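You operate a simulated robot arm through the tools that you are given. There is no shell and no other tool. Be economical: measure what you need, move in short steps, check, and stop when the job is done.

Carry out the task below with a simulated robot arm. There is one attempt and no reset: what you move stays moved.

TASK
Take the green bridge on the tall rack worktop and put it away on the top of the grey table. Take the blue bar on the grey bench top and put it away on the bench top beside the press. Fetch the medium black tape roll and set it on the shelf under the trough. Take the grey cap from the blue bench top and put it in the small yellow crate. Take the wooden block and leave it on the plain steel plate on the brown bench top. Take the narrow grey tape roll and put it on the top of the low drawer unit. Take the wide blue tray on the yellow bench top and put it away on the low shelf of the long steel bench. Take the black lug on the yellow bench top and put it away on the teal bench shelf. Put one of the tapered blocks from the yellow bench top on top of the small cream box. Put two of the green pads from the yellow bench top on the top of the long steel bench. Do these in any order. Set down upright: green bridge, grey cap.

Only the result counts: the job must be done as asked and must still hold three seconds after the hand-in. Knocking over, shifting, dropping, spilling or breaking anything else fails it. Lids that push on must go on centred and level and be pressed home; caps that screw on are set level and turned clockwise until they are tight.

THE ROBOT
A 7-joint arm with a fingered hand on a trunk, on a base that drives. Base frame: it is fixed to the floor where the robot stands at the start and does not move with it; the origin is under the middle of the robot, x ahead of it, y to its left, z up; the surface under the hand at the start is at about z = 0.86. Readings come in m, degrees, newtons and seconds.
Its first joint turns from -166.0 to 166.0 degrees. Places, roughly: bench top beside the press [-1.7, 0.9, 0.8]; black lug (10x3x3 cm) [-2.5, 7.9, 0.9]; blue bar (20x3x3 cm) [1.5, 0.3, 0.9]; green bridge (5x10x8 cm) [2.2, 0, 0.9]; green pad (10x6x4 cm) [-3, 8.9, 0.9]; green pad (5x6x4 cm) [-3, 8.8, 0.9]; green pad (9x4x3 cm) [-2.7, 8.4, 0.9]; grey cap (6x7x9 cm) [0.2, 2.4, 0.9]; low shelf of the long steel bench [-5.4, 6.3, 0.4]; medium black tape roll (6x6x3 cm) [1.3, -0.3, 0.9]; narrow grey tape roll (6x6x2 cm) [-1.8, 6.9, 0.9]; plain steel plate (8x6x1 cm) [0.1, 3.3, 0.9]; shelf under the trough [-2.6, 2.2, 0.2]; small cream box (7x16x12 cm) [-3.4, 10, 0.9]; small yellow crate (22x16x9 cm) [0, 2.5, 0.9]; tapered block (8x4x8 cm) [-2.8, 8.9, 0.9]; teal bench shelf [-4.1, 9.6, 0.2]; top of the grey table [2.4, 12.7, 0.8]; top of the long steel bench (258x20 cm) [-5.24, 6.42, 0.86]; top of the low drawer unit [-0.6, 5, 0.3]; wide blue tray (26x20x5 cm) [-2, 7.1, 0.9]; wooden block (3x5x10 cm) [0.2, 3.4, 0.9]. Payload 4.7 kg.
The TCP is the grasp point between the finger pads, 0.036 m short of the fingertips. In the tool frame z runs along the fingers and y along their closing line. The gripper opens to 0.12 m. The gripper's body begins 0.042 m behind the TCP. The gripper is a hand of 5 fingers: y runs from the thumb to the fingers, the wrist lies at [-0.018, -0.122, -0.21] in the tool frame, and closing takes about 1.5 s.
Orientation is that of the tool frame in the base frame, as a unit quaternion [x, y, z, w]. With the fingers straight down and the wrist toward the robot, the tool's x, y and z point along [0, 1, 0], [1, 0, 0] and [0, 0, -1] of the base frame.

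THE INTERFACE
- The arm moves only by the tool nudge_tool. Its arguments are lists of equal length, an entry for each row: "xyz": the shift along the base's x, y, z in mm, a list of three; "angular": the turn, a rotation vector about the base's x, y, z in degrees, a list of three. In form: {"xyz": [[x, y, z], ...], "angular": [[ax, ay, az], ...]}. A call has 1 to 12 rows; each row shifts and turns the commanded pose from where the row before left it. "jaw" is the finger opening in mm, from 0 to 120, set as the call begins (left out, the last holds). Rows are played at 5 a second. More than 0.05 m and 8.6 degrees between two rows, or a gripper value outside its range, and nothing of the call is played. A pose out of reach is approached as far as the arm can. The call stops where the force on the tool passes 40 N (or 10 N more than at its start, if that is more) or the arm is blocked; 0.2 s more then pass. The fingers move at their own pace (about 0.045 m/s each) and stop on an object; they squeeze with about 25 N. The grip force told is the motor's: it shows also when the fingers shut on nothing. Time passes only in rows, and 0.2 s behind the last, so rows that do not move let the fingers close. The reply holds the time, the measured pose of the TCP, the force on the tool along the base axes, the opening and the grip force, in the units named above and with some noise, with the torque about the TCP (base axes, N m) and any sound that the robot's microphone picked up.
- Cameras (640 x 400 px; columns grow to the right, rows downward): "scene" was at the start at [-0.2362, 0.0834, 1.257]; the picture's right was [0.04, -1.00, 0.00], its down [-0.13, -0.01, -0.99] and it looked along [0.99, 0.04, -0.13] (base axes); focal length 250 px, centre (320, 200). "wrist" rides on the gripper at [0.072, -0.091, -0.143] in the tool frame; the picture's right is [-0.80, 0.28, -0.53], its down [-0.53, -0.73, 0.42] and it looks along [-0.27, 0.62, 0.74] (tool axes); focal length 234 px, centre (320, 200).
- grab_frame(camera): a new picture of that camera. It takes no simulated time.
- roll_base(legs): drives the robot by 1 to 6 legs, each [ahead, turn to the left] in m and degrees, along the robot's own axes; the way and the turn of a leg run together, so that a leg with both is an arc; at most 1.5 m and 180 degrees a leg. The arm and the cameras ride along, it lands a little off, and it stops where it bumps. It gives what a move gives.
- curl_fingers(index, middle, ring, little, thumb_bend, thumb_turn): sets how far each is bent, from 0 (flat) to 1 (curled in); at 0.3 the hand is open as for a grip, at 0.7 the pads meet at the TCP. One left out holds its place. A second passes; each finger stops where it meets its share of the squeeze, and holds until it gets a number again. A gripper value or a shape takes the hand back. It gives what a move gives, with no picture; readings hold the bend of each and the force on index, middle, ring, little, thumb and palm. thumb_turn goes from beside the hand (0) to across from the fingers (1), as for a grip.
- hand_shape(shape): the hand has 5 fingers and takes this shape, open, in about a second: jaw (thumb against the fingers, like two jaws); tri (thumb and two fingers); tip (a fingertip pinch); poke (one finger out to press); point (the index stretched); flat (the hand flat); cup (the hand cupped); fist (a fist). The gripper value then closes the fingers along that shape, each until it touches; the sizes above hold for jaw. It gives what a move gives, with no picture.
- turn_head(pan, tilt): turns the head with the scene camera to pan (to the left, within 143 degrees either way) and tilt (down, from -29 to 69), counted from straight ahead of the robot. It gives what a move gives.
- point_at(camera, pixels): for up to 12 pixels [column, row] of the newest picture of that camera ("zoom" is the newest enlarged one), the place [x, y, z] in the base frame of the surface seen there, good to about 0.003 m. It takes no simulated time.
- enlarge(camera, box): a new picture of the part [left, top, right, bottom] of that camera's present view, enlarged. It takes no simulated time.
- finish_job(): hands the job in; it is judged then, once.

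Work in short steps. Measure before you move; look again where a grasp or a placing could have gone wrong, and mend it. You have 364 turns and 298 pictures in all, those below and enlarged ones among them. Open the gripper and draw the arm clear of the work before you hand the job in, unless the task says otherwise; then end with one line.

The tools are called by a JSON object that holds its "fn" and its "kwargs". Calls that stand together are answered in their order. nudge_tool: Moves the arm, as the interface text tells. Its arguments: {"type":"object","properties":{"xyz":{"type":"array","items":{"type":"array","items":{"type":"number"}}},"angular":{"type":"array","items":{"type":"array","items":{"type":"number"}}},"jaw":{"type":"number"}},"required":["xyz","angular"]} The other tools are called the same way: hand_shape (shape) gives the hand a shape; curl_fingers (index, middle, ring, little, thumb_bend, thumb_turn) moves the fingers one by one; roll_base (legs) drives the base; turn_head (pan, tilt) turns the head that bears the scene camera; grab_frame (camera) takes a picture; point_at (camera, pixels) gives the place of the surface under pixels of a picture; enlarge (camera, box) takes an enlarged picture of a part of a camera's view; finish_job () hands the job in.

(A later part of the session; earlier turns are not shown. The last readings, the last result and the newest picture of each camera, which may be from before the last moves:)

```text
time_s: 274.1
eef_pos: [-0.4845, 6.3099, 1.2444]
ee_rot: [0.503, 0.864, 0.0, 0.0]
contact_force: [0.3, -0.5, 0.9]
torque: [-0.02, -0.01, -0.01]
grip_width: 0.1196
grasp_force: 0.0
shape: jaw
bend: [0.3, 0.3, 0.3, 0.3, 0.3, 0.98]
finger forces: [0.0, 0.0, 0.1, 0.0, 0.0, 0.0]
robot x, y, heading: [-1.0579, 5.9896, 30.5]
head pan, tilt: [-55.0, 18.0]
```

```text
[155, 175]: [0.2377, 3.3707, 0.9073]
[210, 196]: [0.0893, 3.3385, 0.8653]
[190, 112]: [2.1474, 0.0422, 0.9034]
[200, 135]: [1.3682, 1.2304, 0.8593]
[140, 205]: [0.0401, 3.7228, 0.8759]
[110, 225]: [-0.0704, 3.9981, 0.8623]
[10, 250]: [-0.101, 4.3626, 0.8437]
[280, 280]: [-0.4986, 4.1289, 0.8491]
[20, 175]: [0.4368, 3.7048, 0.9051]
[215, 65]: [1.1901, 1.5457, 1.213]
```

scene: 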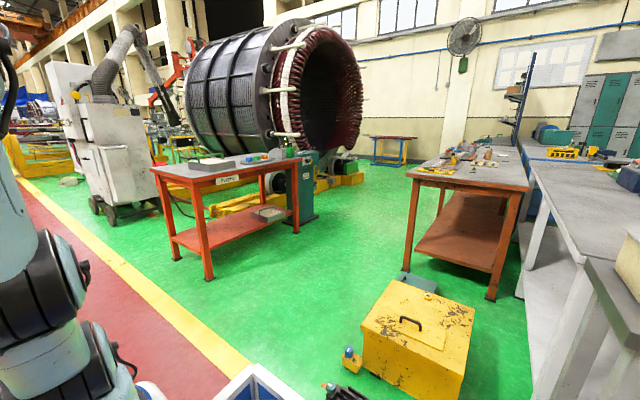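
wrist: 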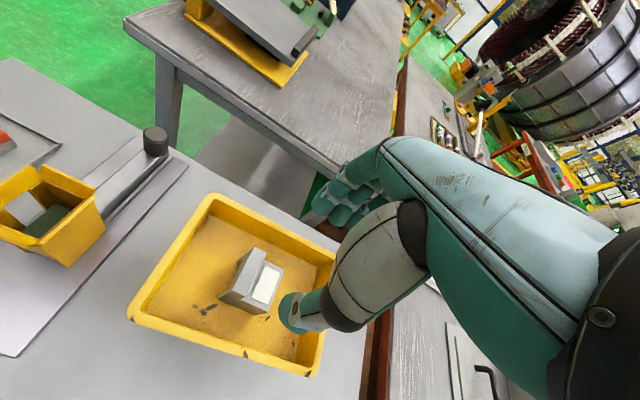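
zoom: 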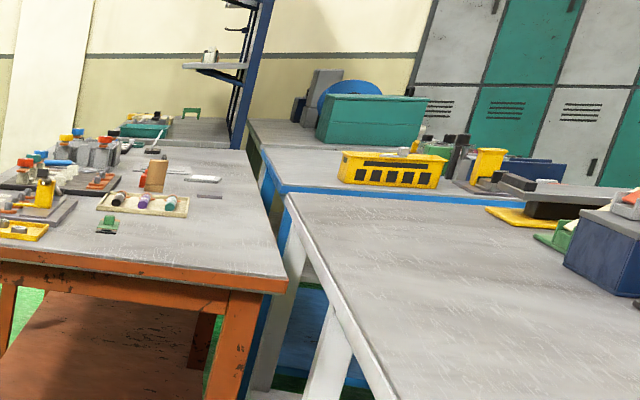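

The yellow low box (top z≈0.299) is the drawer unit. I drive forward, then diagonally to (0.75,4.72) between the red table and brown bench.

{"fn": "roll_base", "kwargs": {"legs": [[0.53, 0], [0, -79], [1.02, 0], [1.0, 0], [0, -12]]}}

{"fn": "turn_head", "kwargs": {"pan": 20, "tilt": 25}}

{"fn": "grab_frame", "kwargs": {"camera": "scene"}}

{"fn": "turn_head", "kwargs": {"pan": -50, "tilt": 25}}

{"fn": "grab_frame", "kwargs": {"camera": "scene"}}

{"fn": "point_at", "kwargs": {"camera": "scene", "pixels": [[320, 200], [100, 200], [200, 200], [450, 250]]}}

```text
time_s: 291.1
eef_pos: [0.9277, 4.0697, 1.244]
ee_rot: [0.978, 0.21, 0.001, 0.0]
contact_force: [0.6, -1.0, -0.1]
torque: [-0.01, 0.0, 0.0]
grip_width: 0.1198
grasp_force: 0.1
shape: jaw
bend: [0.3, 0.3, 0.3, 0.3, 0.3, 0.98]
finger forces: [0.0, 0.0, 0.0, 0.0, 0.0, 0.0]
robot x, y, heading: [0.6659, 4.6735, -64.7]
head pan, tilt: [-55.0, 18.0]
```

```text
time_s: 292.6
eef_pos: [0.9277, 4.0705, 1.2441]
ee_rot: [0.977, 0.211, 0.001, -0.001]
contact_force: [-0.1, 0.0, 0.9]
torque: [-0.02, 0.03, 0.0]
grip_width: 0.1197
grasp_force: 0.1
shape: jaw
bend: [0.3, 0.3, 0.3, 0.3, 0.3, 0.98]
finger forces: [0.1, 0.0, 0.1, 0.0, 0.0, 0.0]
robot x, y, heading: [0.6652, 4.6719, -65.0]
head pan, tilt: [20.0, 25.0]
```

```text
216 pictures are left
```

scene: 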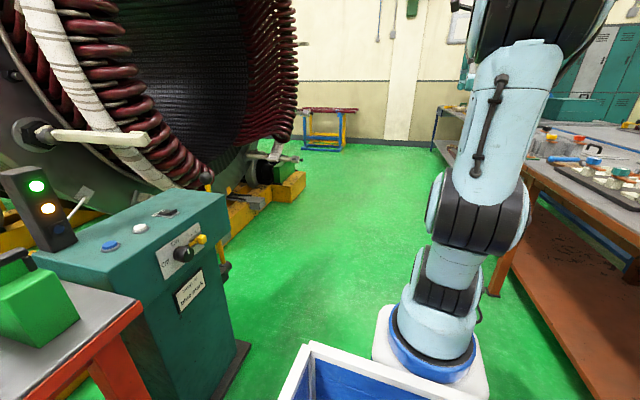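

```text
time_s: 294.0
eef_pos: [0.9271, 4.0694, 1.244]
ee_rot: [0.978, 0.211, 0.0, -0.001]
contact_force: [0.1, -0.3, -0.2]
torque: [0.02, 0.01, 0.01]
grip_width: 0.1195
grasp_force: 0.0
shape: jaw
bend: [0.3, 0.3, 0.3, 0.3, 0.3, 0.98]
finger forces: [0.0, 0.0, 0.0, 0.1, 0.0, 0.0]
robot x, y, heading: [0.6684, 4.6708, -64.9]
head pan, tilt: [-50.0, 25.0]
```

```text
215 pictures are left
```

scene: 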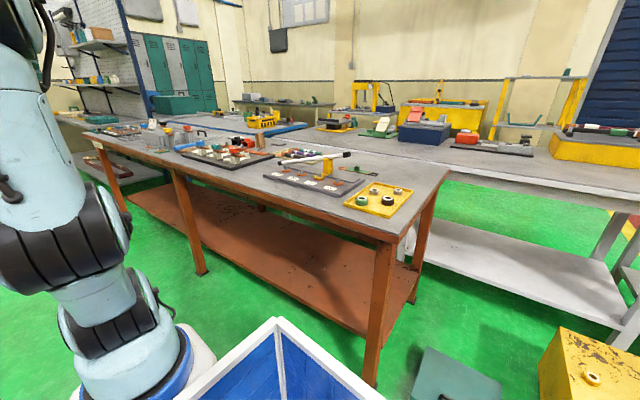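

```text
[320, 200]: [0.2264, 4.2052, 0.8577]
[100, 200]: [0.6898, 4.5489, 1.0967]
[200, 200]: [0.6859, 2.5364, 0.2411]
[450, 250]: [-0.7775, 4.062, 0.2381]
```

I measure the bench's back edge, legs and locations of the block.

{"fn": "point_at", "kwargs": {"camera": "scene", "pixels": [[395, 232], [300, 197], [200, 165], [100, 136], [448, 172], [370, 380], [200, 272], [125, 210]]}}

{"fn": "enlarge", "kwargs": {"camera": "scene", "box": [70, 90, 390, 250]}}

```text
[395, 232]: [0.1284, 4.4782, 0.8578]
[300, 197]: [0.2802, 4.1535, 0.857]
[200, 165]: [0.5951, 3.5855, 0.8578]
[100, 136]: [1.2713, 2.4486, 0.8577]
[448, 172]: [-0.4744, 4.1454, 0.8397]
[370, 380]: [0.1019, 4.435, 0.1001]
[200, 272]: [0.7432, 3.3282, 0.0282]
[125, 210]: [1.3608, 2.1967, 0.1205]
```

```text
2.00 times, centred on (230, 170) of scene
```

zoom: 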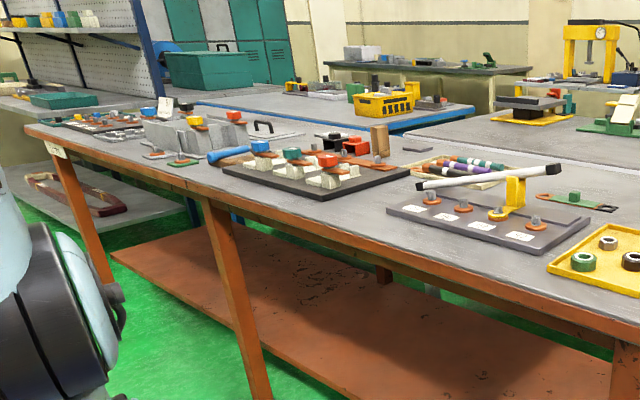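

Back edge runs at −60°; the block is 0.43 m in. I drive 0.93 m on and turn right to face the bench (−150°).

{"fn": "roll_base", "kwargs": {"legs": [[0.93, -2], [0, -83]]}}

{"fn": "turn_head", "kwargs": {"pan": 0, "tilt": 25}}

{"fn": "grab_frame", "kwargs": {"camera": "scene"}}

{"fn": "grab_frame", "kwargs": {"camera": "wrist"}}

```text
time_s: 302.4
eef_pos: [0.4637, 3.5153, 1.2443]
ee_rot: [0.863, -0.505, 0.001, 0.001]
contact_force: [-0.3, 0.1, -1.0]
torque: [0.0, -0.02, 0.02]
grip_width: 0.1196
grasp_force: 0.1
shape: jaw
bend: [0.3, 0.3, 0.3, 0.3, 0.3, 0.98]
finger forces: [0.1, 0.1, 0.1, 0.0, 0.0, 0.0]
robot x, y, heading: [1.0392, 3.8322, -149.9]
head pan, tilt: [-50.0, 25.0]
```

```text
time_s: 303.5
eef_pos: [0.4636, 3.5146, 1.2443]
ee_rot: [0.863, -0.506, 0.001, 0.001]
contact_force: [1.2, 0.0, -0.2]
torque: [-0.02, 0.02, -0.03]
grip_width: 0.1195
grasp_force: 0.0
shape: jaw
bend: [0.3, 0.3, 0.3, 0.3, 0.3, 0.98]
finger forces: [0.0, 0.0, 0.0, 0.0, 0.0, 0.0]
robot x, y, heading: [1.0378, 3.8319, -149.9]
head pan, tilt: [0.0, 25.0]
```

```text
213 pictures are left
```

scene: 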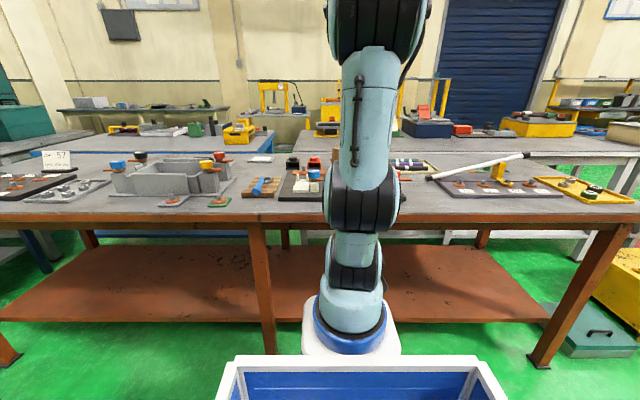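

```text
212 pictures are left
```

wrist: 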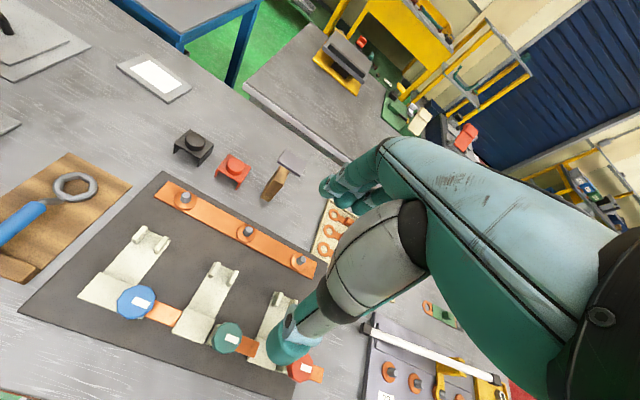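

Block at wrist (273,183), plate (290,162). I zoom and measure.

{"fn": "enlarge", "kwargs": {"camera": "wrist", "box": [220, 120, 350, 230]}}

{"fn": "point_at", "kwargs": {"camera": "zoom", "pixels": [[265, 255], [290, 220], [330, 235], [305, 275], [250, 275], [345, 150], [300, 165], [385, 195], [335, 130], [370, 215], [205, 375], [240, 390]]}}

```text
3.64 times, centred on (285, 175) of wrist
```

zoom: 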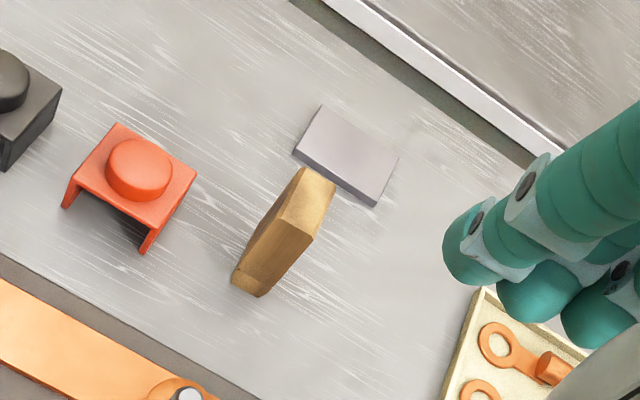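

```text
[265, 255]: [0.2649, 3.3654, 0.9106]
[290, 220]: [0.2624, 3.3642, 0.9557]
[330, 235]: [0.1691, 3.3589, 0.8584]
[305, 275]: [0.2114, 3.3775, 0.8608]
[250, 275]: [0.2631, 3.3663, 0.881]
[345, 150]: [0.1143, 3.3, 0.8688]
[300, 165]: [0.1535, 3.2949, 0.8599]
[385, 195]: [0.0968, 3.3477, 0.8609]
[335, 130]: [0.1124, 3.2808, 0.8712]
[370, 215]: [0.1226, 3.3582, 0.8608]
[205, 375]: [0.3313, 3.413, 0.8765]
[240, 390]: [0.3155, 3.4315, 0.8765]
```

{"fn": "point_at", "kwargs": {"camera": "zoom", "pixels": [[306, 198], [302, 173], [331, 186], [312, 224], [282, 215], [323, 110], [393, 157], [373, 197], [298, 153], [346, 153]]}}

```text
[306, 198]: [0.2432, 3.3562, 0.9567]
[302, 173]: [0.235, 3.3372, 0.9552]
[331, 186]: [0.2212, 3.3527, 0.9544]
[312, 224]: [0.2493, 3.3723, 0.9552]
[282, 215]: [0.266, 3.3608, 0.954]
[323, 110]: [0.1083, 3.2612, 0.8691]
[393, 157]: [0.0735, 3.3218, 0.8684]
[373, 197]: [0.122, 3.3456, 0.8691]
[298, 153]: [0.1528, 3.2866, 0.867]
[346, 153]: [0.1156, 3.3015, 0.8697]
```

Block centre (0.243,3.356), top 0.955; plate centre (0.114,3.304), top 0.869. I move over the block and descend partway.

{"fn": "nudge_tool", "kwargs": {"xyz": [[-37, -26, 0], [-37, -26, 0], [-37, -26, 0], [-37, -27, 0], [-37, -27, 0], [-36, -27, 0], [0, 0, -45], [0, 0, -45], [0, 0, -45], [0, 0, -45], [0, 0, -45]], "angular": [[0, 0, 1], [0, 0, 1], [0, 0, 1], [0, 0, 1], [0, 0, 1], [0, 0, 1], [0, 0, 0], [0, 0, 0], [0, 0, 0], [0, 0, 0], [0, 0, 0]], "jaw": 95}}

{"fn": "grab_frame", "kwargs": {"camera": "wrist"}}

```text
time_s: 305.9
eef_pos: [0.2447, 3.3552, 1.018]
ee_rot: [0.888, -0.46, 0.0, 0.001]
contact_force: [0.1, 0.7, 1.5]
torque: [-0.03, 0.05, 0.0]
grip_width: 0.0952
grasp_force: 0.1
shape: jaw
bend: [0.26, 0.35, 0.32, 0.33, 0.52, 0.99]
finger forces: [0.0, 0.0, 0.0, 0.1, 0.1, 0.0]
robot x, y, heading: [1.0446, 3.8319, -150.0]
head pan, tilt: [0.0, 25.0]
```

```text
210 pictures are left
```

wrist: 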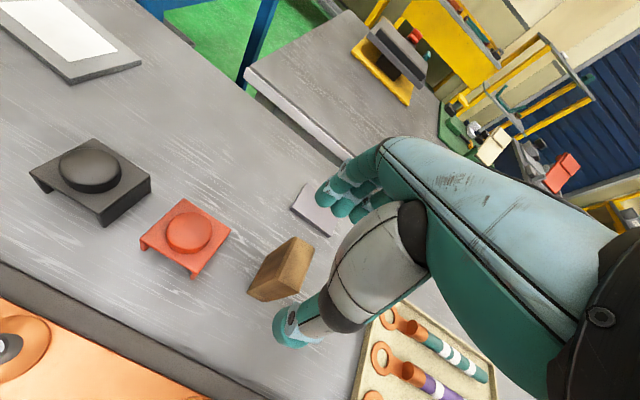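

Aligned. I descend to z 0.91 and close.

{"fn": "nudge_tool", "kwargs": {"xyz": [[0, 0, -40], [0, 0, -40], [0, 0, -28], [0, 0, 0]], "angular": [[0, 0, 0], [0, 0, 0], [0, 0, 0], [0, 0, 0]]}}

{"fn": "nudge_tool", "kwargs": {"xyz": [[0, 0, 0], [0, 0, 0], [0, 0, 0], [0, 0, 0], [0, 0, 0], [0, 0, 0], [0, 0, 0]], "angular": [[0, 0, 0], [0, 0, 0], [0, 0, 0], [0, 0, 0], [0, 0, 0], [0, 0, 0], [0, 0, 0]], "jaw": 0}}

{"fn": "grab_frame", "kwargs": {"camera": "wrist"}}

```text
time_s: 306.9
eef_pos: [0.2422, 3.3555, 0.9097]
ee_rot: [0.888, -0.46, 0.0, 0.001]
contact_force: [-0.4, 0.0, -0.3]
torque: [-0.03, 0.03, 0.04]
grip_width: 0.0953
grasp_force: 0.0
shape: jaw
bend: [0.26, 0.35, 0.32, 0.33, 0.52, 0.99]
finger forces: [0.0, 0.0, 0.0, 0.0, 0.0, 0.0]
robot x, y, heading: [1.0442, 3.8276, -149.9]
head pan, tilt: [0.0, 25.0]
```

```text
time_s: 308.5
eef_pos: [0.2431, 3.3557, 0.9113]
ee_rot: [0.888, -0.459, 0.001, 0.0]
contact_force: [-0.2, 0.4, -0.1]
torque: [0.0, -0.02, -0.02]
grip_width: 0.043
grasp_force: 25.3
shape: jaw
bend: [0.74, 0.51, 0.54, 0.5, 0.74, 1.0]
finger forces: [13.3, 8.0, 0.0, 0.0, 21.3, 0.1]
robot x, y, heading: [1.0456, 3.8284, -150.0]
head pan, tilt: [0.0, 25.0]
```

```text
209 pictures are left
```

wrist: 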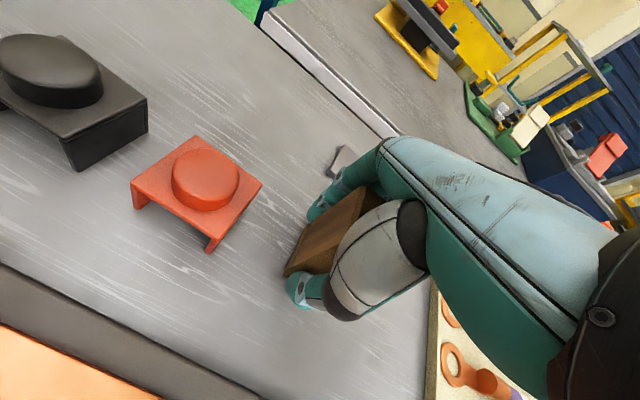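

Held. I lift 60 mm and carry over the plate.

{"fn": "nudge_tool", "kwargs": {"xyz": [[0, 0, 30], [0, 0, 30], [-43, -17, 0], [-43, -17, 0], [-43, -18, 0]], "angular": [[0, 0, 0], [0, 0, 0], [0, 0, 0], [0, 0, -2], [0, 0, -2]]}}

{"fn": "grab_frame", "kwargs": {"camera": "wrist"}}

{"fn": "enlarge", "kwargs": {"camera": "wrist", "box": [230, 140, 400, 310]}}

```text
time_s: 309.7
eef_pos: [0.1139, 3.3075, 0.9717]
ee_rot: [0.871, -0.49, 0.001, 0.002]
contact_force: [0.9, -0.9, 0.7]
torque: [0.01, -0.02, 0.04]
grip_width: 0.0427
grasp_force: 24.9
shape: jaw
bend: [0.74, 0.51, 0.54, 0.5, 0.74, 1.0]
finger forces: [13.5, 7.9, 0.0, 0.0, 21.4, 0.1]
robot x, y, heading: [1.0433, 3.8299, -149.6]
head pan, tilt: [0.0, 25.0]
```

```text
208 pictures are left
```

wrist: 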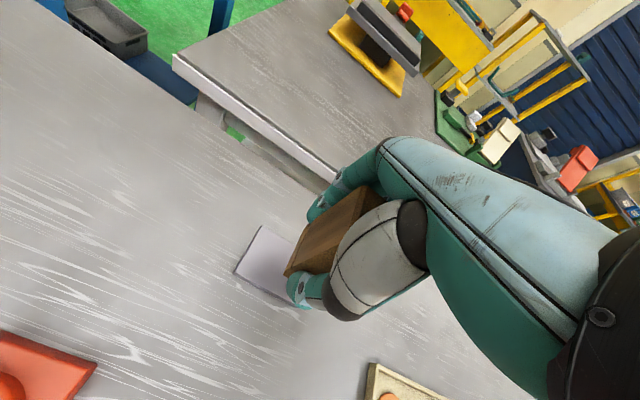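

```text
2.35 times, centred on (315, 225) of wrist
```

zoom: 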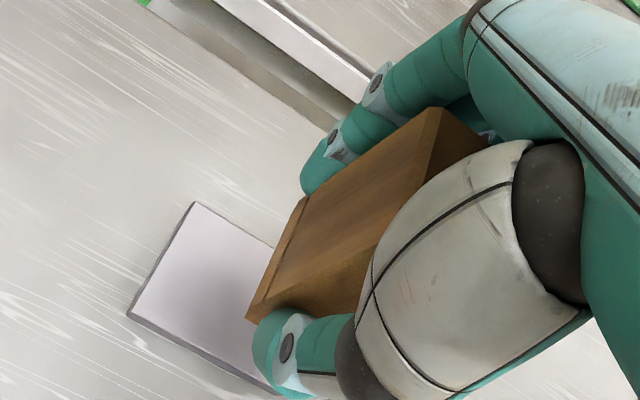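

I lower 47 mm onto the plate and look again.

{"fn": "nudge_tool", "kwargs": {"xyz": [[0, -3, -30], [0, 0, -12], [0, 0, -5]], "angular": [[0, 0, 0], [0, 0, 0], [0, 0, 0]]}}

{"fn": "enlarge", "kwargs": {"camera": "wrist", "box": [230, 140, 400, 340]}}

```text
time_s: 310.5
eef_pos: [0.1146, 3.3006, 0.9237]
ee_rot: [0.872, -0.49, 0.001, 0.0]
contact_force: [-1.0, 0.4, -0.3]
torque: [-0.01, -0.01, 0.02]
grip_width: 0.0429
grasp_force: 24.9
shape: jaw
bend: [0.74, 0.51, 0.54, 0.5, 0.74, 1.0]
finger forces: [13.4, 8.0, 0.1, 0.0, 21.4, 0.0]
robot x, y, heading: [1.0414, 3.8325, -149.9]
head pan, tilt: [0.0, 25.0]
```

```text
2.00 times, centred on (315, 240) of wrist
```

zoom: 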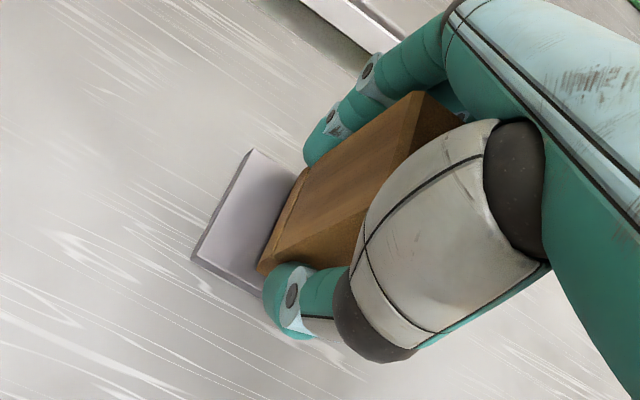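

Block is over the plate. I settle 1.5 mm, open to 80 and rise.

{"fn": "nudge_tool", "kwargs": {"xyz": [[0, 0, -1.5], [0, 0, 0]], "angular": [[0, 0, 0], [0, 0, 0]]}}

{"fn": "nudge_tool", "kwargs": {"xyz": [[0, 0, 0], [0, 0, 0], [0, 0, 0], [0, 0, 0], [0, 0, 0], [0, 0, 40], [0, 0, 45], [0, 0, 45], [0, 0, 45]], "angular": [[0, 0, 0], [0, 0, 0], [0, 0, 0], [0, 0, 0], [0, 0, 0], [0, 0, 0], [0, 0, 0], [0, 0, 0], [0, 0, 0]], "jaw": 85}}

{"fn": "enlarge", "kwargs": {"camera": "wrist", "box": [200, 120, 400, 340]}}

```text
time_s: 311.1
eef_pos: [0.1145, 3.3012, 0.9223]
ee_rot: [0.872, -0.49, 0.001, 0.001]
contact_force: [0.5, -0.1, 0.4]
torque: [-0.02, 0.0, 0.0]
grip_width: 0.0427
grasp_force: 24.9
shape: jaw
bend: [0.74, 0.51, 0.54, 0.5, 0.74, 1.0]
finger forces: [13.5, 7.9, 0.0, 0.0, 21.4, 0.0]
robot x, y, heading: [1.0395, 3.8305, -149.6]
head pan, tilt: [0.0, 25.0]
```

```text
time_s: 313.1
eef_pos: [0.1168, 3.2992, 1.0965]
ee_rot: [0.872, -0.49, 0.001, -0.001]
contact_force: [-0.1, -0.3, -0.6]
torque: [-0.03, -0.02, 0.01]
grip_width: 0.0846
grasp_force: 0.2
shape: jaw
bend: [0.27, 0.37, 0.35, 0.35, 0.59, 0.99]
finger forces: [0.1, 0.0, 0.0, 0.0, 0.1, 0.0]
robot x, y, heading: [1.0433, 3.8312, -149.9]
head pan, tilt: [0.0, 25.0]
```

```text
1.82 times, centred on (300, 230) of wrist
```

zoom: 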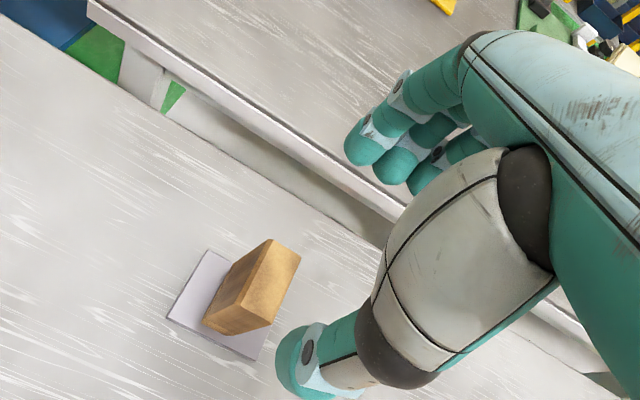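

Block stands on the plate. I retract, turn to −60° along the aisle and look toward the tall rack.

{"fn": "nudge_tool", "kwargs": {"xyz": [[0, 0, 45], [0, 0, 45], [0, 0, 45], [40, 23, 0], [40, 23, 0], [40, 23, 0], [40, 23, 0], [40, 23, 0]], "angular": [[0, 0, 0], [0, 0, 0], [0, 0, 0], [0, 0, 0], [0, 0, 0], [0, 0, 0], [0, 0, 0], [0, 0, 0]], "jaw": 120}}

{"fn": "roll_base", "kwargs": {"legs": [[-0.08, 0], [0, 90]]}}

{"fn": "turn_head", "kwargs": {"pan": 20, "tilt": 20}}

{"fn": "grab_frame", "kwargs": {"camera": "scene"}}

{"fn": "turn_head", "kwargs": {"pan": -25, "tilt": 15}}

{"fn": "grab_frame", "kwargs": {"camera": "scene"}}

```text
time_s: 314.9
eef_pos: [0.3158, 3.4151, 1.2304]
ee_rot: [0.872, -0.49, 0.002, -0.001]
contact_force: [-0.8, -0.1, -0.6]
torque: [-0.01, -0.05, 0.0]
grip_width: 0.1197
grasp_force: 0.2
shape: jaw
bend: [0.3, 0.3, 0.3, 0.3, 0.3, 0.98]
finger forces: [0.0, 0.1, 0.0, 0.1, 0.1, 0.1]
robot x, y, heading: [1.0421, 3.8312, -149.7]
head pan, tilt: [0.0, 25.0]
```

```text
time_s: 319.8
eef_pos: [1.5127, 3.1396, 1.2316]
ee_rot: [0.965, 0.263, 0.001, 0.0]
contact_force: [1.0, -0.7, 0.1]
torque: [-0.04, -0.01, -0.01]
grip_width: 0.12
grasp_force: 0.0
shape: jaw
bend: [0.3, 0.3, 0.3, 0.3, 0.3, 0.98]
finger forces: [0.1, 0.0, 0.0, 0.0, 0.0, 0.0]
robot x, y, heading: [1.1127, 3.8702, -60.8]
head pan, tilt: [0.0, 25.0]
```

```text
time_s: 320.6
eef_pos: [1.5124, 3.1405, 1.2323]
ee_rot: [0.965, 0.263, 0.0, 0.0]
contact_force: [-0.1, 0.6, -0.8]
torque: [-0.02, 0.03, 0.02]
grip_width: 0.12
grasp_force: 0.1
shape: jaw
bend: [0.3, 0.3, 0.3, 0.3, 0.3, 0.98]
finger forces: [0.0, 0.1, 0.1, 0.0, 0.1, 0.1]
robot x, y, heading: [1.1108, 3.8729, -60.6]
head pan, tilt: [20.0, 20.0]
```

```text
204 pictures are left
```

scene: 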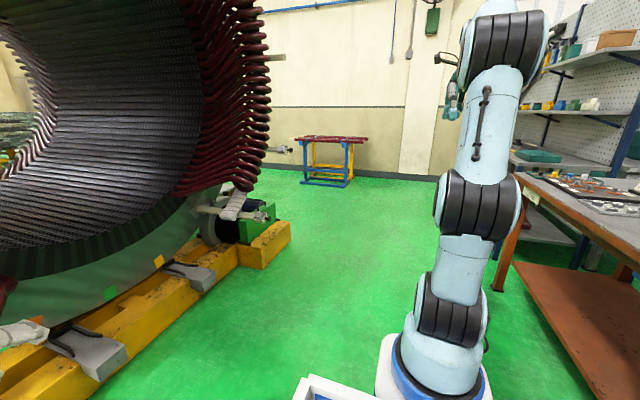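

```text
time_s: 321.7
eef_pos: [1.5143, 3.1394, 1.2321]
ee_rot: [0.965, 0.262, 0.001, 0.0]
contact_force: [-0.4, -0.6, 0.3]
torque: [-0.01, -0.01, -0.03]
grip_width: 0.1199
grasp_force: 0.0
shape: jaw
bend: [0.3, 0.3, 0.3, 0.3, 0.3, 0.98]
finger forces: [0.0, 0.0, 0.0, 0.1, 0.1, 0.0]
robot x, y, heading: [1.1096, 3.8699, -60.7]
head pan, tilt: [-25.0, 15.0]
```

```text
203 pictures are left
```

scene: 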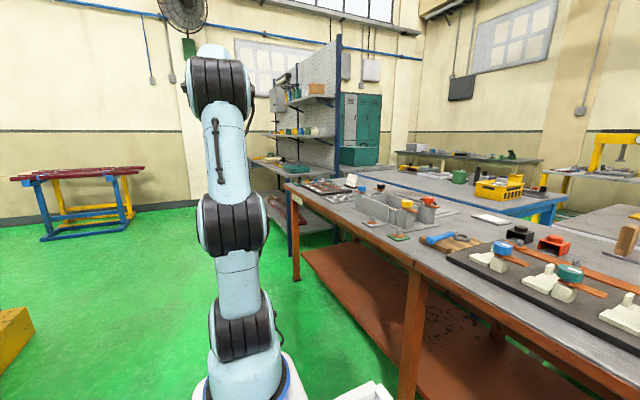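

The aisle to the tall rack is clear. I drive 2.7 m along it and look right.

{"fn": "roll_base", "kwargs": {"legs": [[1.4, 0], [1.3, 0]]}}

{"fn": "turn_head", "kwargs": {"pan": -50, "tilt": 18}}

{"fn": "grab_frame", "kwargs": {"camera": "scene"}}

```text
time_s: 334.7
eef_pos: [2.8258, 0.8186, 1.2314]
ee_rot: [0.965, 0.261, 0.0, 0.0]
contact_force: [-0.4, -0.1, -0.1]
torque: [0.06, 0.03, 0.01]
grip_width: 0.1198
grasp_force: 0.2
shape: jaw
bend: [0.3, 0.3, 0.3, 0.3, 0.3, 0.98]
finger forces: [0.0, 0.0, 0.1, 0.1, 0.1, 0.0]
robot x, y, heading: [2.4264, 1.5552, -61.1]
head pan, tilt: [-25.0, 15.0]
```

```text
time_s: 335.6
eef_pos: [2.8267, 0.8187, 1.2313]
ee_rot: [0.965, 0.261, 0.001, 0.0]
contact_force: [-0.5, 1.2, 0.2]
torque: [0.02, 0.01, 0.01]
grip_width: 0.1199
grasp_force: 0.1
shape: jaw
bend: [0.3, 0.3, 0.3, 0.3, 0.3, 0.98]
finger forces: [0.0, 0.1, 0.0, 0.0, 0.0, 0.0]
robot x, y, heading: [2.4278, 1.5538, -60.8]
head pan, tilt: [-50.0, 18.0]
```

```text
202 pictures are left
```

scene: 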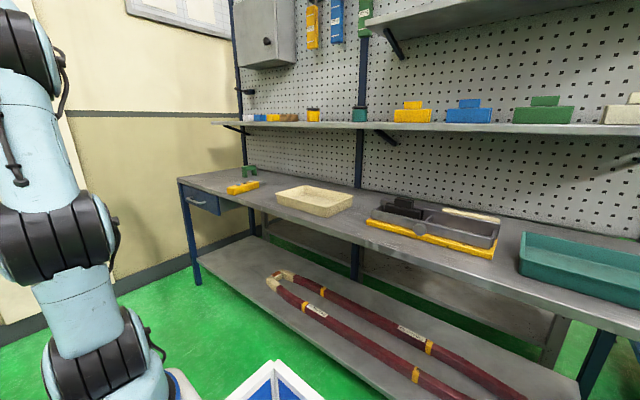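

The green bridge is at (248,171), behind a yellow part. I zoom and measure it, the shelf edge and worktop edge.

{"fn": "enlarge", "kwargs": {"camera": "scene", "box": [170, 90, 330, 220]}}

{"fn": "point_at", "kwargs": {"camera": "scene", "pixels": [[248, 168], [243, 187], [248, 178], [212, 122], [250, 130], [300, 128], [183, 184], [240, 205], [300, 220], [270, 195], [245, 165], [310, 200]]}}

```text
3.08 times, centred on (250, 155) of scene
```

zoom: 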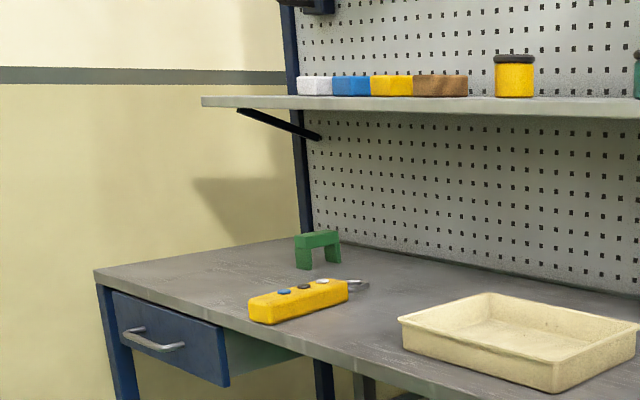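

```text
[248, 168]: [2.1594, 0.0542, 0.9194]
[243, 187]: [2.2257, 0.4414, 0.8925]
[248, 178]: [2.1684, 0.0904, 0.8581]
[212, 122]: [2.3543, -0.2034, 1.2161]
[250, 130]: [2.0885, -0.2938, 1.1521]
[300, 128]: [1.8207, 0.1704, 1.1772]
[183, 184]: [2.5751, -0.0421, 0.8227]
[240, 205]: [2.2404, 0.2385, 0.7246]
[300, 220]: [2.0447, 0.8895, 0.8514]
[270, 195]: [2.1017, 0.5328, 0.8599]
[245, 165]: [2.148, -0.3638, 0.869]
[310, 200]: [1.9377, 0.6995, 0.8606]
```

Bridge ≈(2.16,0.05), 0.31 m from the worktop's front edge, just under the shelf's edge (z 1.2). I check the rod stand's location on the left for turning room.

{"fn": "turn_head", "kwargs": {"pan": 15, "tilt": 25}}

{"fn": "grab_frame", "kwargs": {"camera": "scene"}}

{"fn": "point_at", "kwargs": {"camera": "scene", "pixels": [[160, 240], [60, 200], [200, 200], [300, 200], [100, 150], [240, 300]]}}

```text
time_s: 336.9
eef_pos: [2.8277, 0.8199, 1.232]
ee_rot: [0.966, 0.26, 0.001, 0.0]
contact_force: [0.3, 0.5, -0.9]
torque: [0.02, -0.01, 0.0]
grip_width: 0.1197
grasp_force: 0.0
shape: jaw
bend: [0.3, 0.3, 0.3, 0.3, 0.3, 0.98]
finger forces: [0.0, 0.1, 0.0, 0.0, 0.0, 0.0]
robot x, y, heading: [2.424, 1.5528, -61.0]
head pan, tilt: [15.0, 25.0]
```

```text
200 pictures are left
```

scene: 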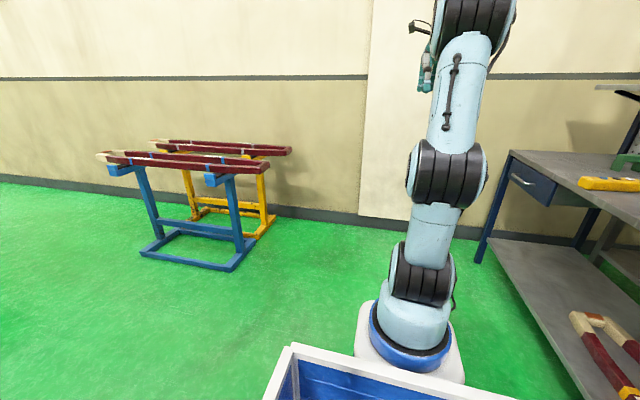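

```text
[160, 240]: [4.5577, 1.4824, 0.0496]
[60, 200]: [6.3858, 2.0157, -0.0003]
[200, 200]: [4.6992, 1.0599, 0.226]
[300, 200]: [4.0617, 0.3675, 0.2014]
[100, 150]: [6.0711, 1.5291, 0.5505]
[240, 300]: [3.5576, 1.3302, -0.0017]
```

Plenty of room. I drive to in front of the bridge and face 210°.

{"fn": "roll_base", "kwargs": {"legs": [[0, -5], [1.12, 0], [0, -84]]}}

{"fn": "turn_head", "kwargs": {"pan": -20, "tilt": 20}}

{"fn": "grab_frame", "kwargs": {"camera": "scene"}}

{"fn": "grab_frame", "kwargs": {"camera": "wrist"}}

```text
time_s: 342.0
eef_pos: [3.1363, -0.0803, 1.2345]
ee_rot: [0.977, 0.214, 0.001, -0.001]
contact_force: [-11.9, 24.0, -3.8]
torque: [-0.09, -0.06, -0.35]
grip_width: 0.1124
grasp_force: 0.1
shape: jaw
bend: [0.31, 0.42, 0.32, 0.3, 0.3, 0.98]
finger forces: [1.3, 22.4, 2.8, 0.1, 0.1, 0.0]
robot x, y, heading: [2.8141, 0.6792, -66.7]
head pan, tilt: [15.0, 25.0]
stopped in leg 2: the force on the tool passed its limit at 55 N (the readings are from after the stop); the commanded pose is now the measured one
```

```text
time_s: 343.0
eef_pos: [3.1364, -0.0812, 1.2364]
ee_rot: [0.977, 0.213, 0.001, 0.001]
contact_force: [-16.8, 33.1, -4.3]
torque: [-0.19, -0.17, -0.55]
grip_width: 0.1094
grasp_force: 0.1
shape: jaw
bend: [0.32, 0.43, 0.32, 0.3, 0.3, 0.98]
finger forces: [1.4, 32.7, 3.0, 0.1, 0.1, 0.0]
robot x, y, heading: [2.8113, 0.6765, -66.7]
head pan, tilt: [-20.0, 20.0]
```

```text
199 pictures are left
```

scene: 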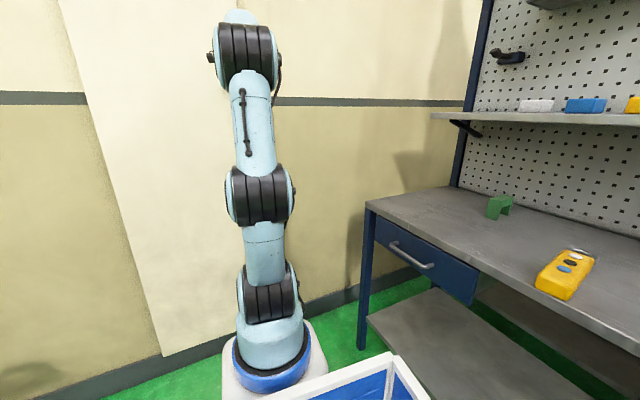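

```text
198 pictures are left
```

wrist: 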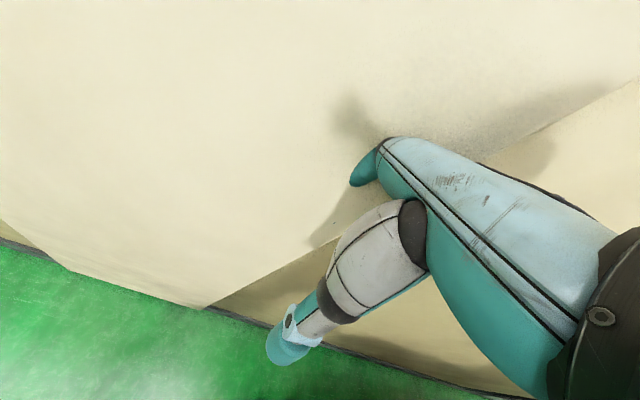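

The fingertips touched the wall. I back off, retract the arm, and turn earlier (around (2.78,0.76)); the bridge is then left-ahead within reach.

{"fn": "roll_base", "kwargs": {"legs": [[-0.35, 0]]}}

{"fn": "nudge_tool", "kwargs": {"xyz": [[-19, 44, 0], [-19, 44, 0], [-19, 44, 0], [-19, 44, 0], [-19, 44, 0], [-19, 44, 0]], "angular": [[0, 0, 0], [0, 0, 0], [0, 0, 0], [0, 0, 0], [0, 0, 0], [0, 0, 0]]}}

{"fn": "roll_base", "kwargs": {"legs": [[0.26, 0], [0, -84]]}}

{"fn": "turn_head", "kwargs": {"pan": 20, "tilt": 20}}

{"fn": "grab_frame", "kwargs": {"camera": "scene"}}

{"fn": "grab_frame", "kwargs": {"camera": "wrist"}}

```text
time_s: 345.3
eef_pos: [2.994, 0.2434, 1.2352]
ee_rot: [0.977, 0.213, 0.001, -0.001]
contact_force: [-0.6, 0.4, 0.8]
torque: [0.01, 0.0, -0.03]
grip_width: 0.1196
grasp_force: 0.1
shape: jaw
bend: [0.3, 0.3, 0.3, 0.3, 0.3, 0.98]
finger forces: [0.0, 0.0, 0.1, 0.1, 0.0, 0.1]
robot x, y, heading: [2.6712, 1.0078, -66.6]
head pan, tilt: [-20.0, 20.0]
```

```text
time_s: 346.7
eef_pos: [2.8784, 0.5033, 1.232]
ee_rot: [0.977, 0.212, 0.0, -0.001]
contact_force: [0.0, -1.1, -1.9]
torque: [0.11, -0.01, 0.06]
grip_width: 0.12
grasp_force: 0.1
shape: jaw
bend: [0.3, 0.3, 0.3, 0.3, 0.3, 0.98]
finger forces: [0.1, 0.0, 0.0, 0.1, 0.1, 0.0]
robot x, y, heading: [2.6712, 1.0093, -66.6]
head pan, tilt: [-20.0, 20.0]
```

```text
time_s: 352.2
eef_pos: [2.2851, 0.5263, 1.2339]
ee_rot: [0.858, -0.513, 0.002, -0.001]
contact_force: [-0.4, 0.2, 0.3]
torque: [0.01, -0.01, 0.02]
grip_width: 0.1199
grasp_force: 0.1
shape: jaw
bend: [0.3, 0.3, 0.3, 0.3, 0.3, 0.98]
finger forces: [0.0, 0.0, 0.0, 0.1, 0.1, 0.0]
robot x, y, heading: [2.7741, 0.7683, -153.0]
head pan, tilt: [-20.0, 20.0]
```

```text
time_s: 353.3
eef_pos: [2.2853, 0.5264, 1.2339]
ee_rot: [0.858, -0.514, 0.001, -0.001]
contact_force: [-0.3, 0.2, 0.3]
torque: [0.0, -0.03, -0.05]
grip_width: 0.1197
grasp_force: 0.0
shape: jaw
bend: [0.3, 0.3, 0.3, 0.3, 0.3, 0.98]
finger forces: [0.1, 0.1, 0.0, 0.0, 0.0, 0.0]
robot x, y, heading: [2.7732, 0.7688, -152.9]
head pan, tilt: [20.0, 20.0]
```

```text
197 pictures are left
```

scene: 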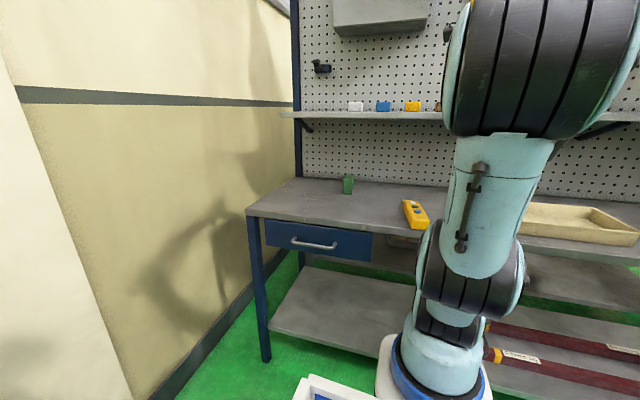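

```text
196 pictures are left
```

wrist: 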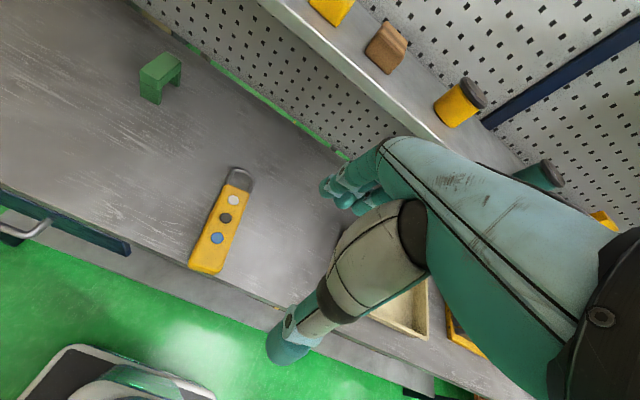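

Bridge at wrist (160,76). I zoom to measure its top and orientation.

{"fn": "enlarge", "kwargs": {"camera": "wrist", "box": [110, 30, 230, 120]}}

{"fn": "point_at", "kwargs": {"camera": "zoom", "pixels": [[180, 175], [290, 110], [355, 130], [245, 215], [260, 160], [200, 250], [350, 200], [450, 300], [330, 300], [300, 230]]}}

```text
4.44 times, centred on (170, 75) of wrist
```

zoom: 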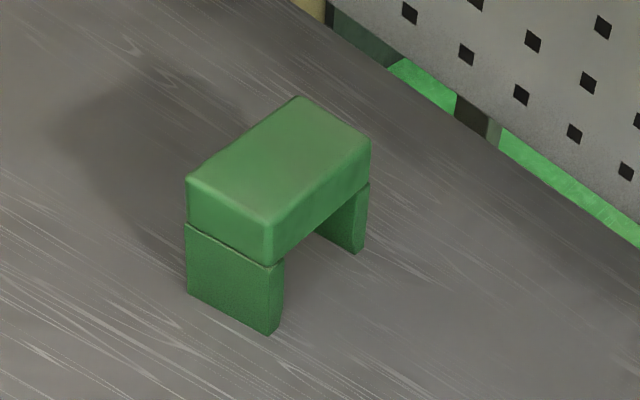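

```text
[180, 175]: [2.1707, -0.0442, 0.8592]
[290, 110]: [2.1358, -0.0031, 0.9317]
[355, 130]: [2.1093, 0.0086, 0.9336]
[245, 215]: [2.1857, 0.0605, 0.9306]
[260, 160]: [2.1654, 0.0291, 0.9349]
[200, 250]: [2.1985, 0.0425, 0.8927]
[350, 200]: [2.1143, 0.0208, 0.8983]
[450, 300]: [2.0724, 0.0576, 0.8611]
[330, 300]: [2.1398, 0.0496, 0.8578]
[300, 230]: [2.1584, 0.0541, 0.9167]
```

Bridge centre ≈(2.155,0.03), long axis ≈34°, top 0.934. I'll grip across its 5 cm width: yaw +90°, then lean the hand outward 24° to keep clear of the shelf.

{"fn": "nudge_tool", "kwargs": {"xyz": [[16.5, -28.7, -12], [16.5, -28.7, -12], [16.5, -28.7, -12], [16.5, -28.7, -12], [16.5, -28.7, -12], [16.5, -28.7, -12], [16.5, -28.7, -12], [16.5, -28.7, -12], [16.5, -28.7, -12], [16.5, -28.7, -12], [16.5, -28.7, -12]], "angular": [[0, 0, 8.4], [0, 0, 8.4], [0, 0, 8.4], [0, 0, 8.4], [0, 0, 8.4], [0, 0, 8.4], [0, 0, 8.4], [0, 0, 8.4], [0, 0, 8.4], [0, 0, 8.4], [0, 0, 8.4]], "jaw": 90}}

{"fn": "nudge_tool", "kwargs": {"xyz": [[0, 0, 0], [0, 0, 0], [0, 0, 0]], "angular": [[-4, 6.93, 0], [-4, 6.93, 0], [-4, 6.93, 0]]}}

{"fn": "grab_frame", "kwargs": {"camera": "wrist"}}

{"fn": "grab_frame", "kwargs": {"camera": "scene"}}

```text
time_s: 355.7
eef_pos: [2.4667, 0.2106, 1.1004]
ee_rot: [0.964, 0.264, 0.0, 0.001]
contact_force: [0.1, 0.4, 0.6]
torque: [-0.08, 0.02, -0.02]
grip_width: 0.0904
grasp_force: 0.1
shape: jaw
bend: [0.26, 0.36, 0.33, 0.34, 0.56, 0.99]
finger forces: [0.0, 0.1, 0.0, 0.0, 0.0, 0.0]
robot x, y, heading: [2.7756, 0.7658, -152.7]
head pan, tilt: [20.0, 20.0]
```

```text
time_s: 356.5
eef_pos: [2.4661, 0.2105, 1.1015]
ee_rot: [0.944, 0.257, -0.201, 0.052]
contact_force: [-0.7, 0.3, -0.5]
torque: [0.01, 0.02, -0.02]
grip_width: 0.0903
grasp_force: 0.0
shape: jaw
bend: [0.26, 0.36, 0.33, 0.34, 0.56, 0.99]
finger forces: [0.1, 0.0, 0.0, 0.1, 0.0, 0.1]
robot x, y, heading: [2.7744, 0.7639, -152.9]
head pan, tilt: [20.0, 20.0]
```

```text
194 pictures are left
```

wrist: 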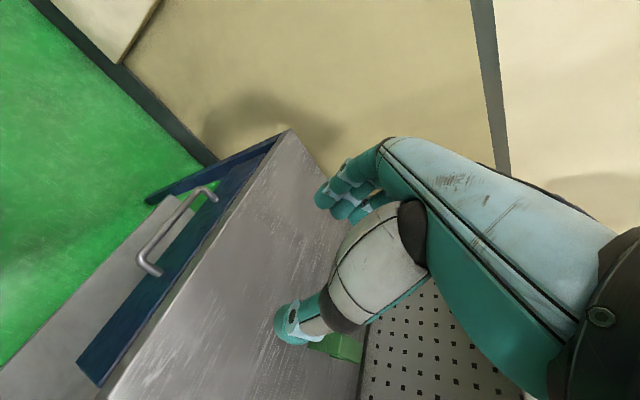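

```text
193 pictures are left
```

scene: 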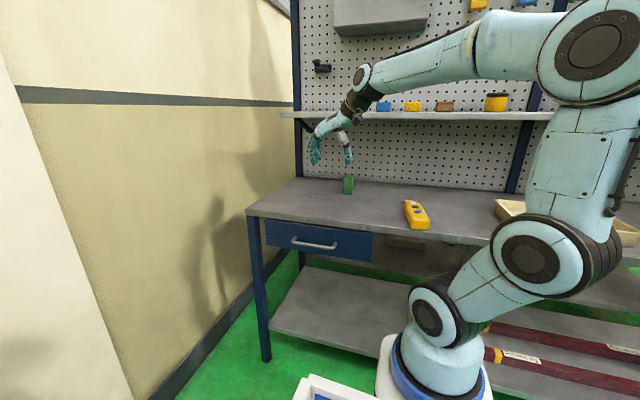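

I descend outside to z≈0.915, then slide in with fingers straddling the bridge; first most of the way, then look.

{"fn": "nudge_tool", "kwargs": {"xyz": [[0, 0, -45], [0, 0, -45], [0, 0, -45], [0, 0, -45], [0, 0, -4], [-39, -22.5, 0], [-39, -22.5, 0], [-39, -22.5, 0], [-39, -22.5, 0]], "angular": [[0, 0, 0], [0, 0, 0], [0, 0, 0], [0, 0, 0], [0, 0, 0], [0, 0, 0], [0, 0, 0], [0, 0, 0], [0, 0, 0]]}}

{"fn": "grab_frame", "kwargs": {"camera": "wrist"}}

{"fn": "enlarge", "kwargs": {"camera": "scene", "box": [240, 80, 500, 240]}}

```text
time_s: 358.5
eef_pos: [2.3121, 0.1179, 0.917]
ee_rot: [0.943, 0.259, -0.201, 0.052]
contact_force: [-0.6, -0.4, 0.8]
torque: [0.03, -0.03, -0.02]
grip_width: 0.0902
grasp_force: 0.1
shape: jaw
bend: [0.26, 0.36, 0.33, 0.34, 0.56, 0.99]
finger forces: [0.0, 0.1, 0.1, 0.1, 0.0, 0.0]
robot x, y, heading: [2.7732, 0.7686, -153.0]
head pan, tilt: [20.0, 20.0]
```

```text
192 pictures are left
```

wrist: 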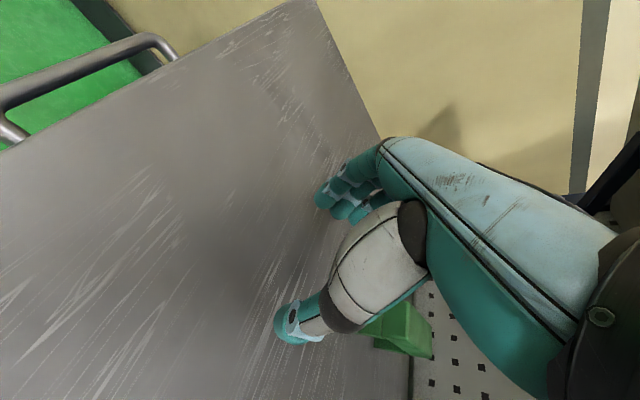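

```text
2.46 times, centred on (370, 160) of scene
```

zoom: 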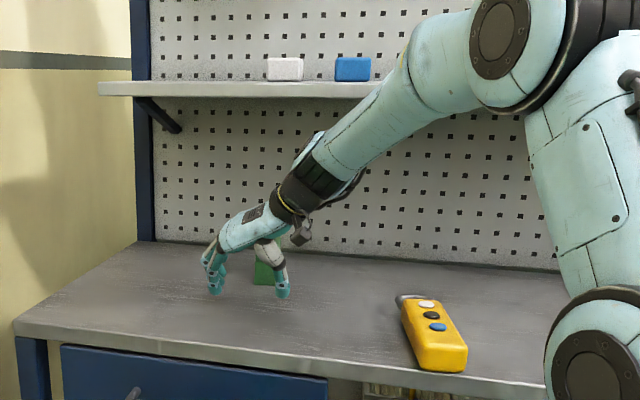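

Projected alignment matches (bridge should appear ~24 px right of the jaw centre; it does). I slide the remaining 0.18 m.

{"fn": "nudge_tool", "kwargs": {"xyz": [[-39, -22, 0], [-39, -22, 0], [-39, -22, 0], [-36, -20, 0]], "angular": [[0, 0, 0], [0, 0, 0], [0, 0, 0], [0, 0, 0]]}}

{"fn": "grab_frame", "kwargs": {"camera": "wrist"}}

{"fn": "enlarge", "kwargs": {"camera": "scene", "box": [290, 90, 450, 220]}}

```text
time_s: 359.5
eef_pos: [2.1583, 0.0349, 0.9175]
ee_rot: [0.944, 0.257, -0.201, 0.052]
contact_force: [0.7, -1.2, 1.4]
torque: [-0.01, 0.0, -0.01]
grip_width: 0.0901
grasp_force: 0.1
shape: jaw
bend: [0.26, 0.36, 0.33, 0.34, 0.56, 0.99]
finger forces: [0.1, 0.0, 0.0, 0.1, 0.0, 0.1]
robot x, y, heading: [2.7745, 0.7674, -153.2]
head pan, tilt: [20.0, 20.0]
```

```text
190 pictures are left
```

wrist: 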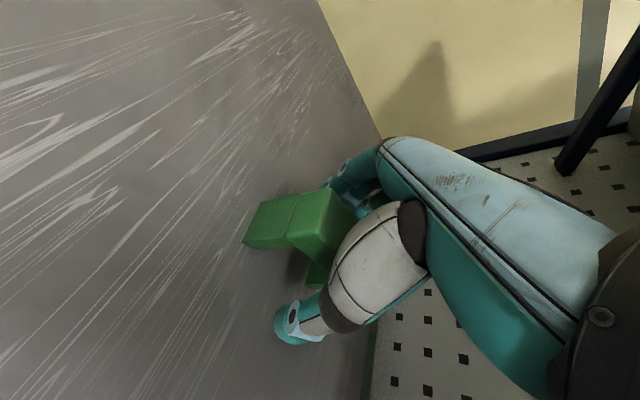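

```text
3.08 times, centred on (370, 155) of scene
```

zoom: 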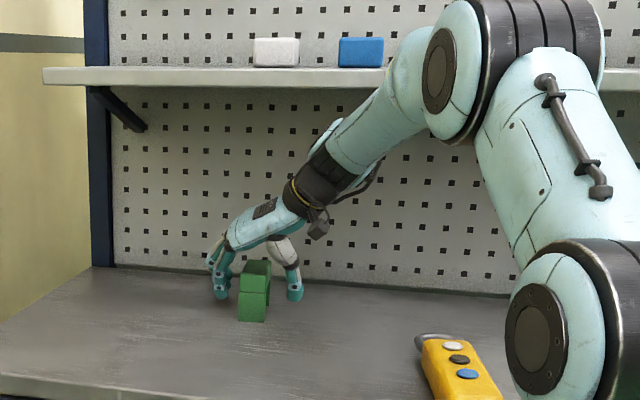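

Fingers straddle the bridge. I close.

{"fn": "nudge_tool", "kwargs": {"xyz": [[0, 0, 0], [0, 0, 0], [0, 0, 0], [0, 0, 0], [0, 0, 0], [0, 0, 0], [0, 0, 0], [0, 0, 0]], "angular": [[0, 0, 0], [0, 0, 0], [0, 0, 0], [0, 0, 0], [0, 0, 0], [0, 0, 0], [0, 0, 0], [0, 0, 0]], "jaw": 0}}

{"fn": "enlarge", "kwargs": {"camera": "scene", "box": [290, 90, 450, 220]}}

{"fn": "grab_frame", "kwargs": {"camera": "wrist"}}

```text
time_s: 361.3
eef_pos: [2.1582, 0.0342, 0.917]
ee_rot: [0.944, 0.257, -0.2, 0.052]
contact_force: [-0.1, 0.6, 0.0]
torque: [-0.01, 0.01, -0.02]
grip_width: 0.0284
grasp_force: 25.5
shape: jaw
bend: [0.73, 0.61, 0.55, 0.55, 0.77, 1.0]
finger forces: [12.7, 3.4, 2.7, 1.4, 19.6, 0.0]
robot x, y, heading: [2.775, 0.766, -153.1]
head pan, tilt: [20.0, 20.0]
```

```text
3.08 times, centred on (370, 155) of scene
```

zoom: 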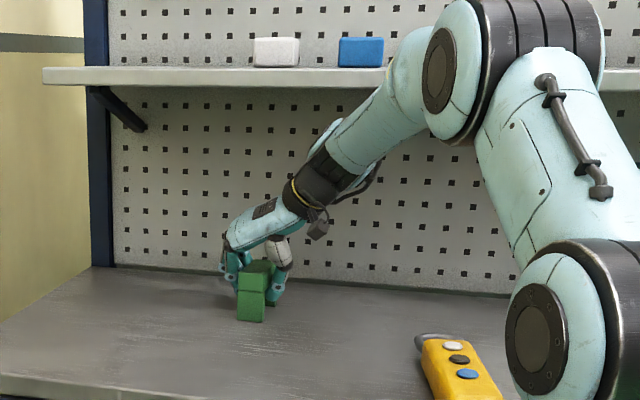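

```text
187 pictures are left
```

wrist: 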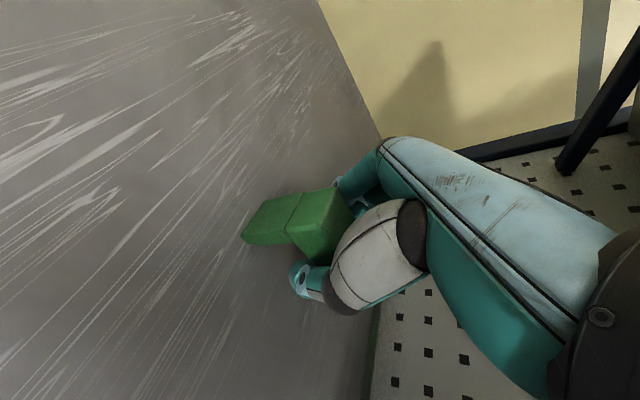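

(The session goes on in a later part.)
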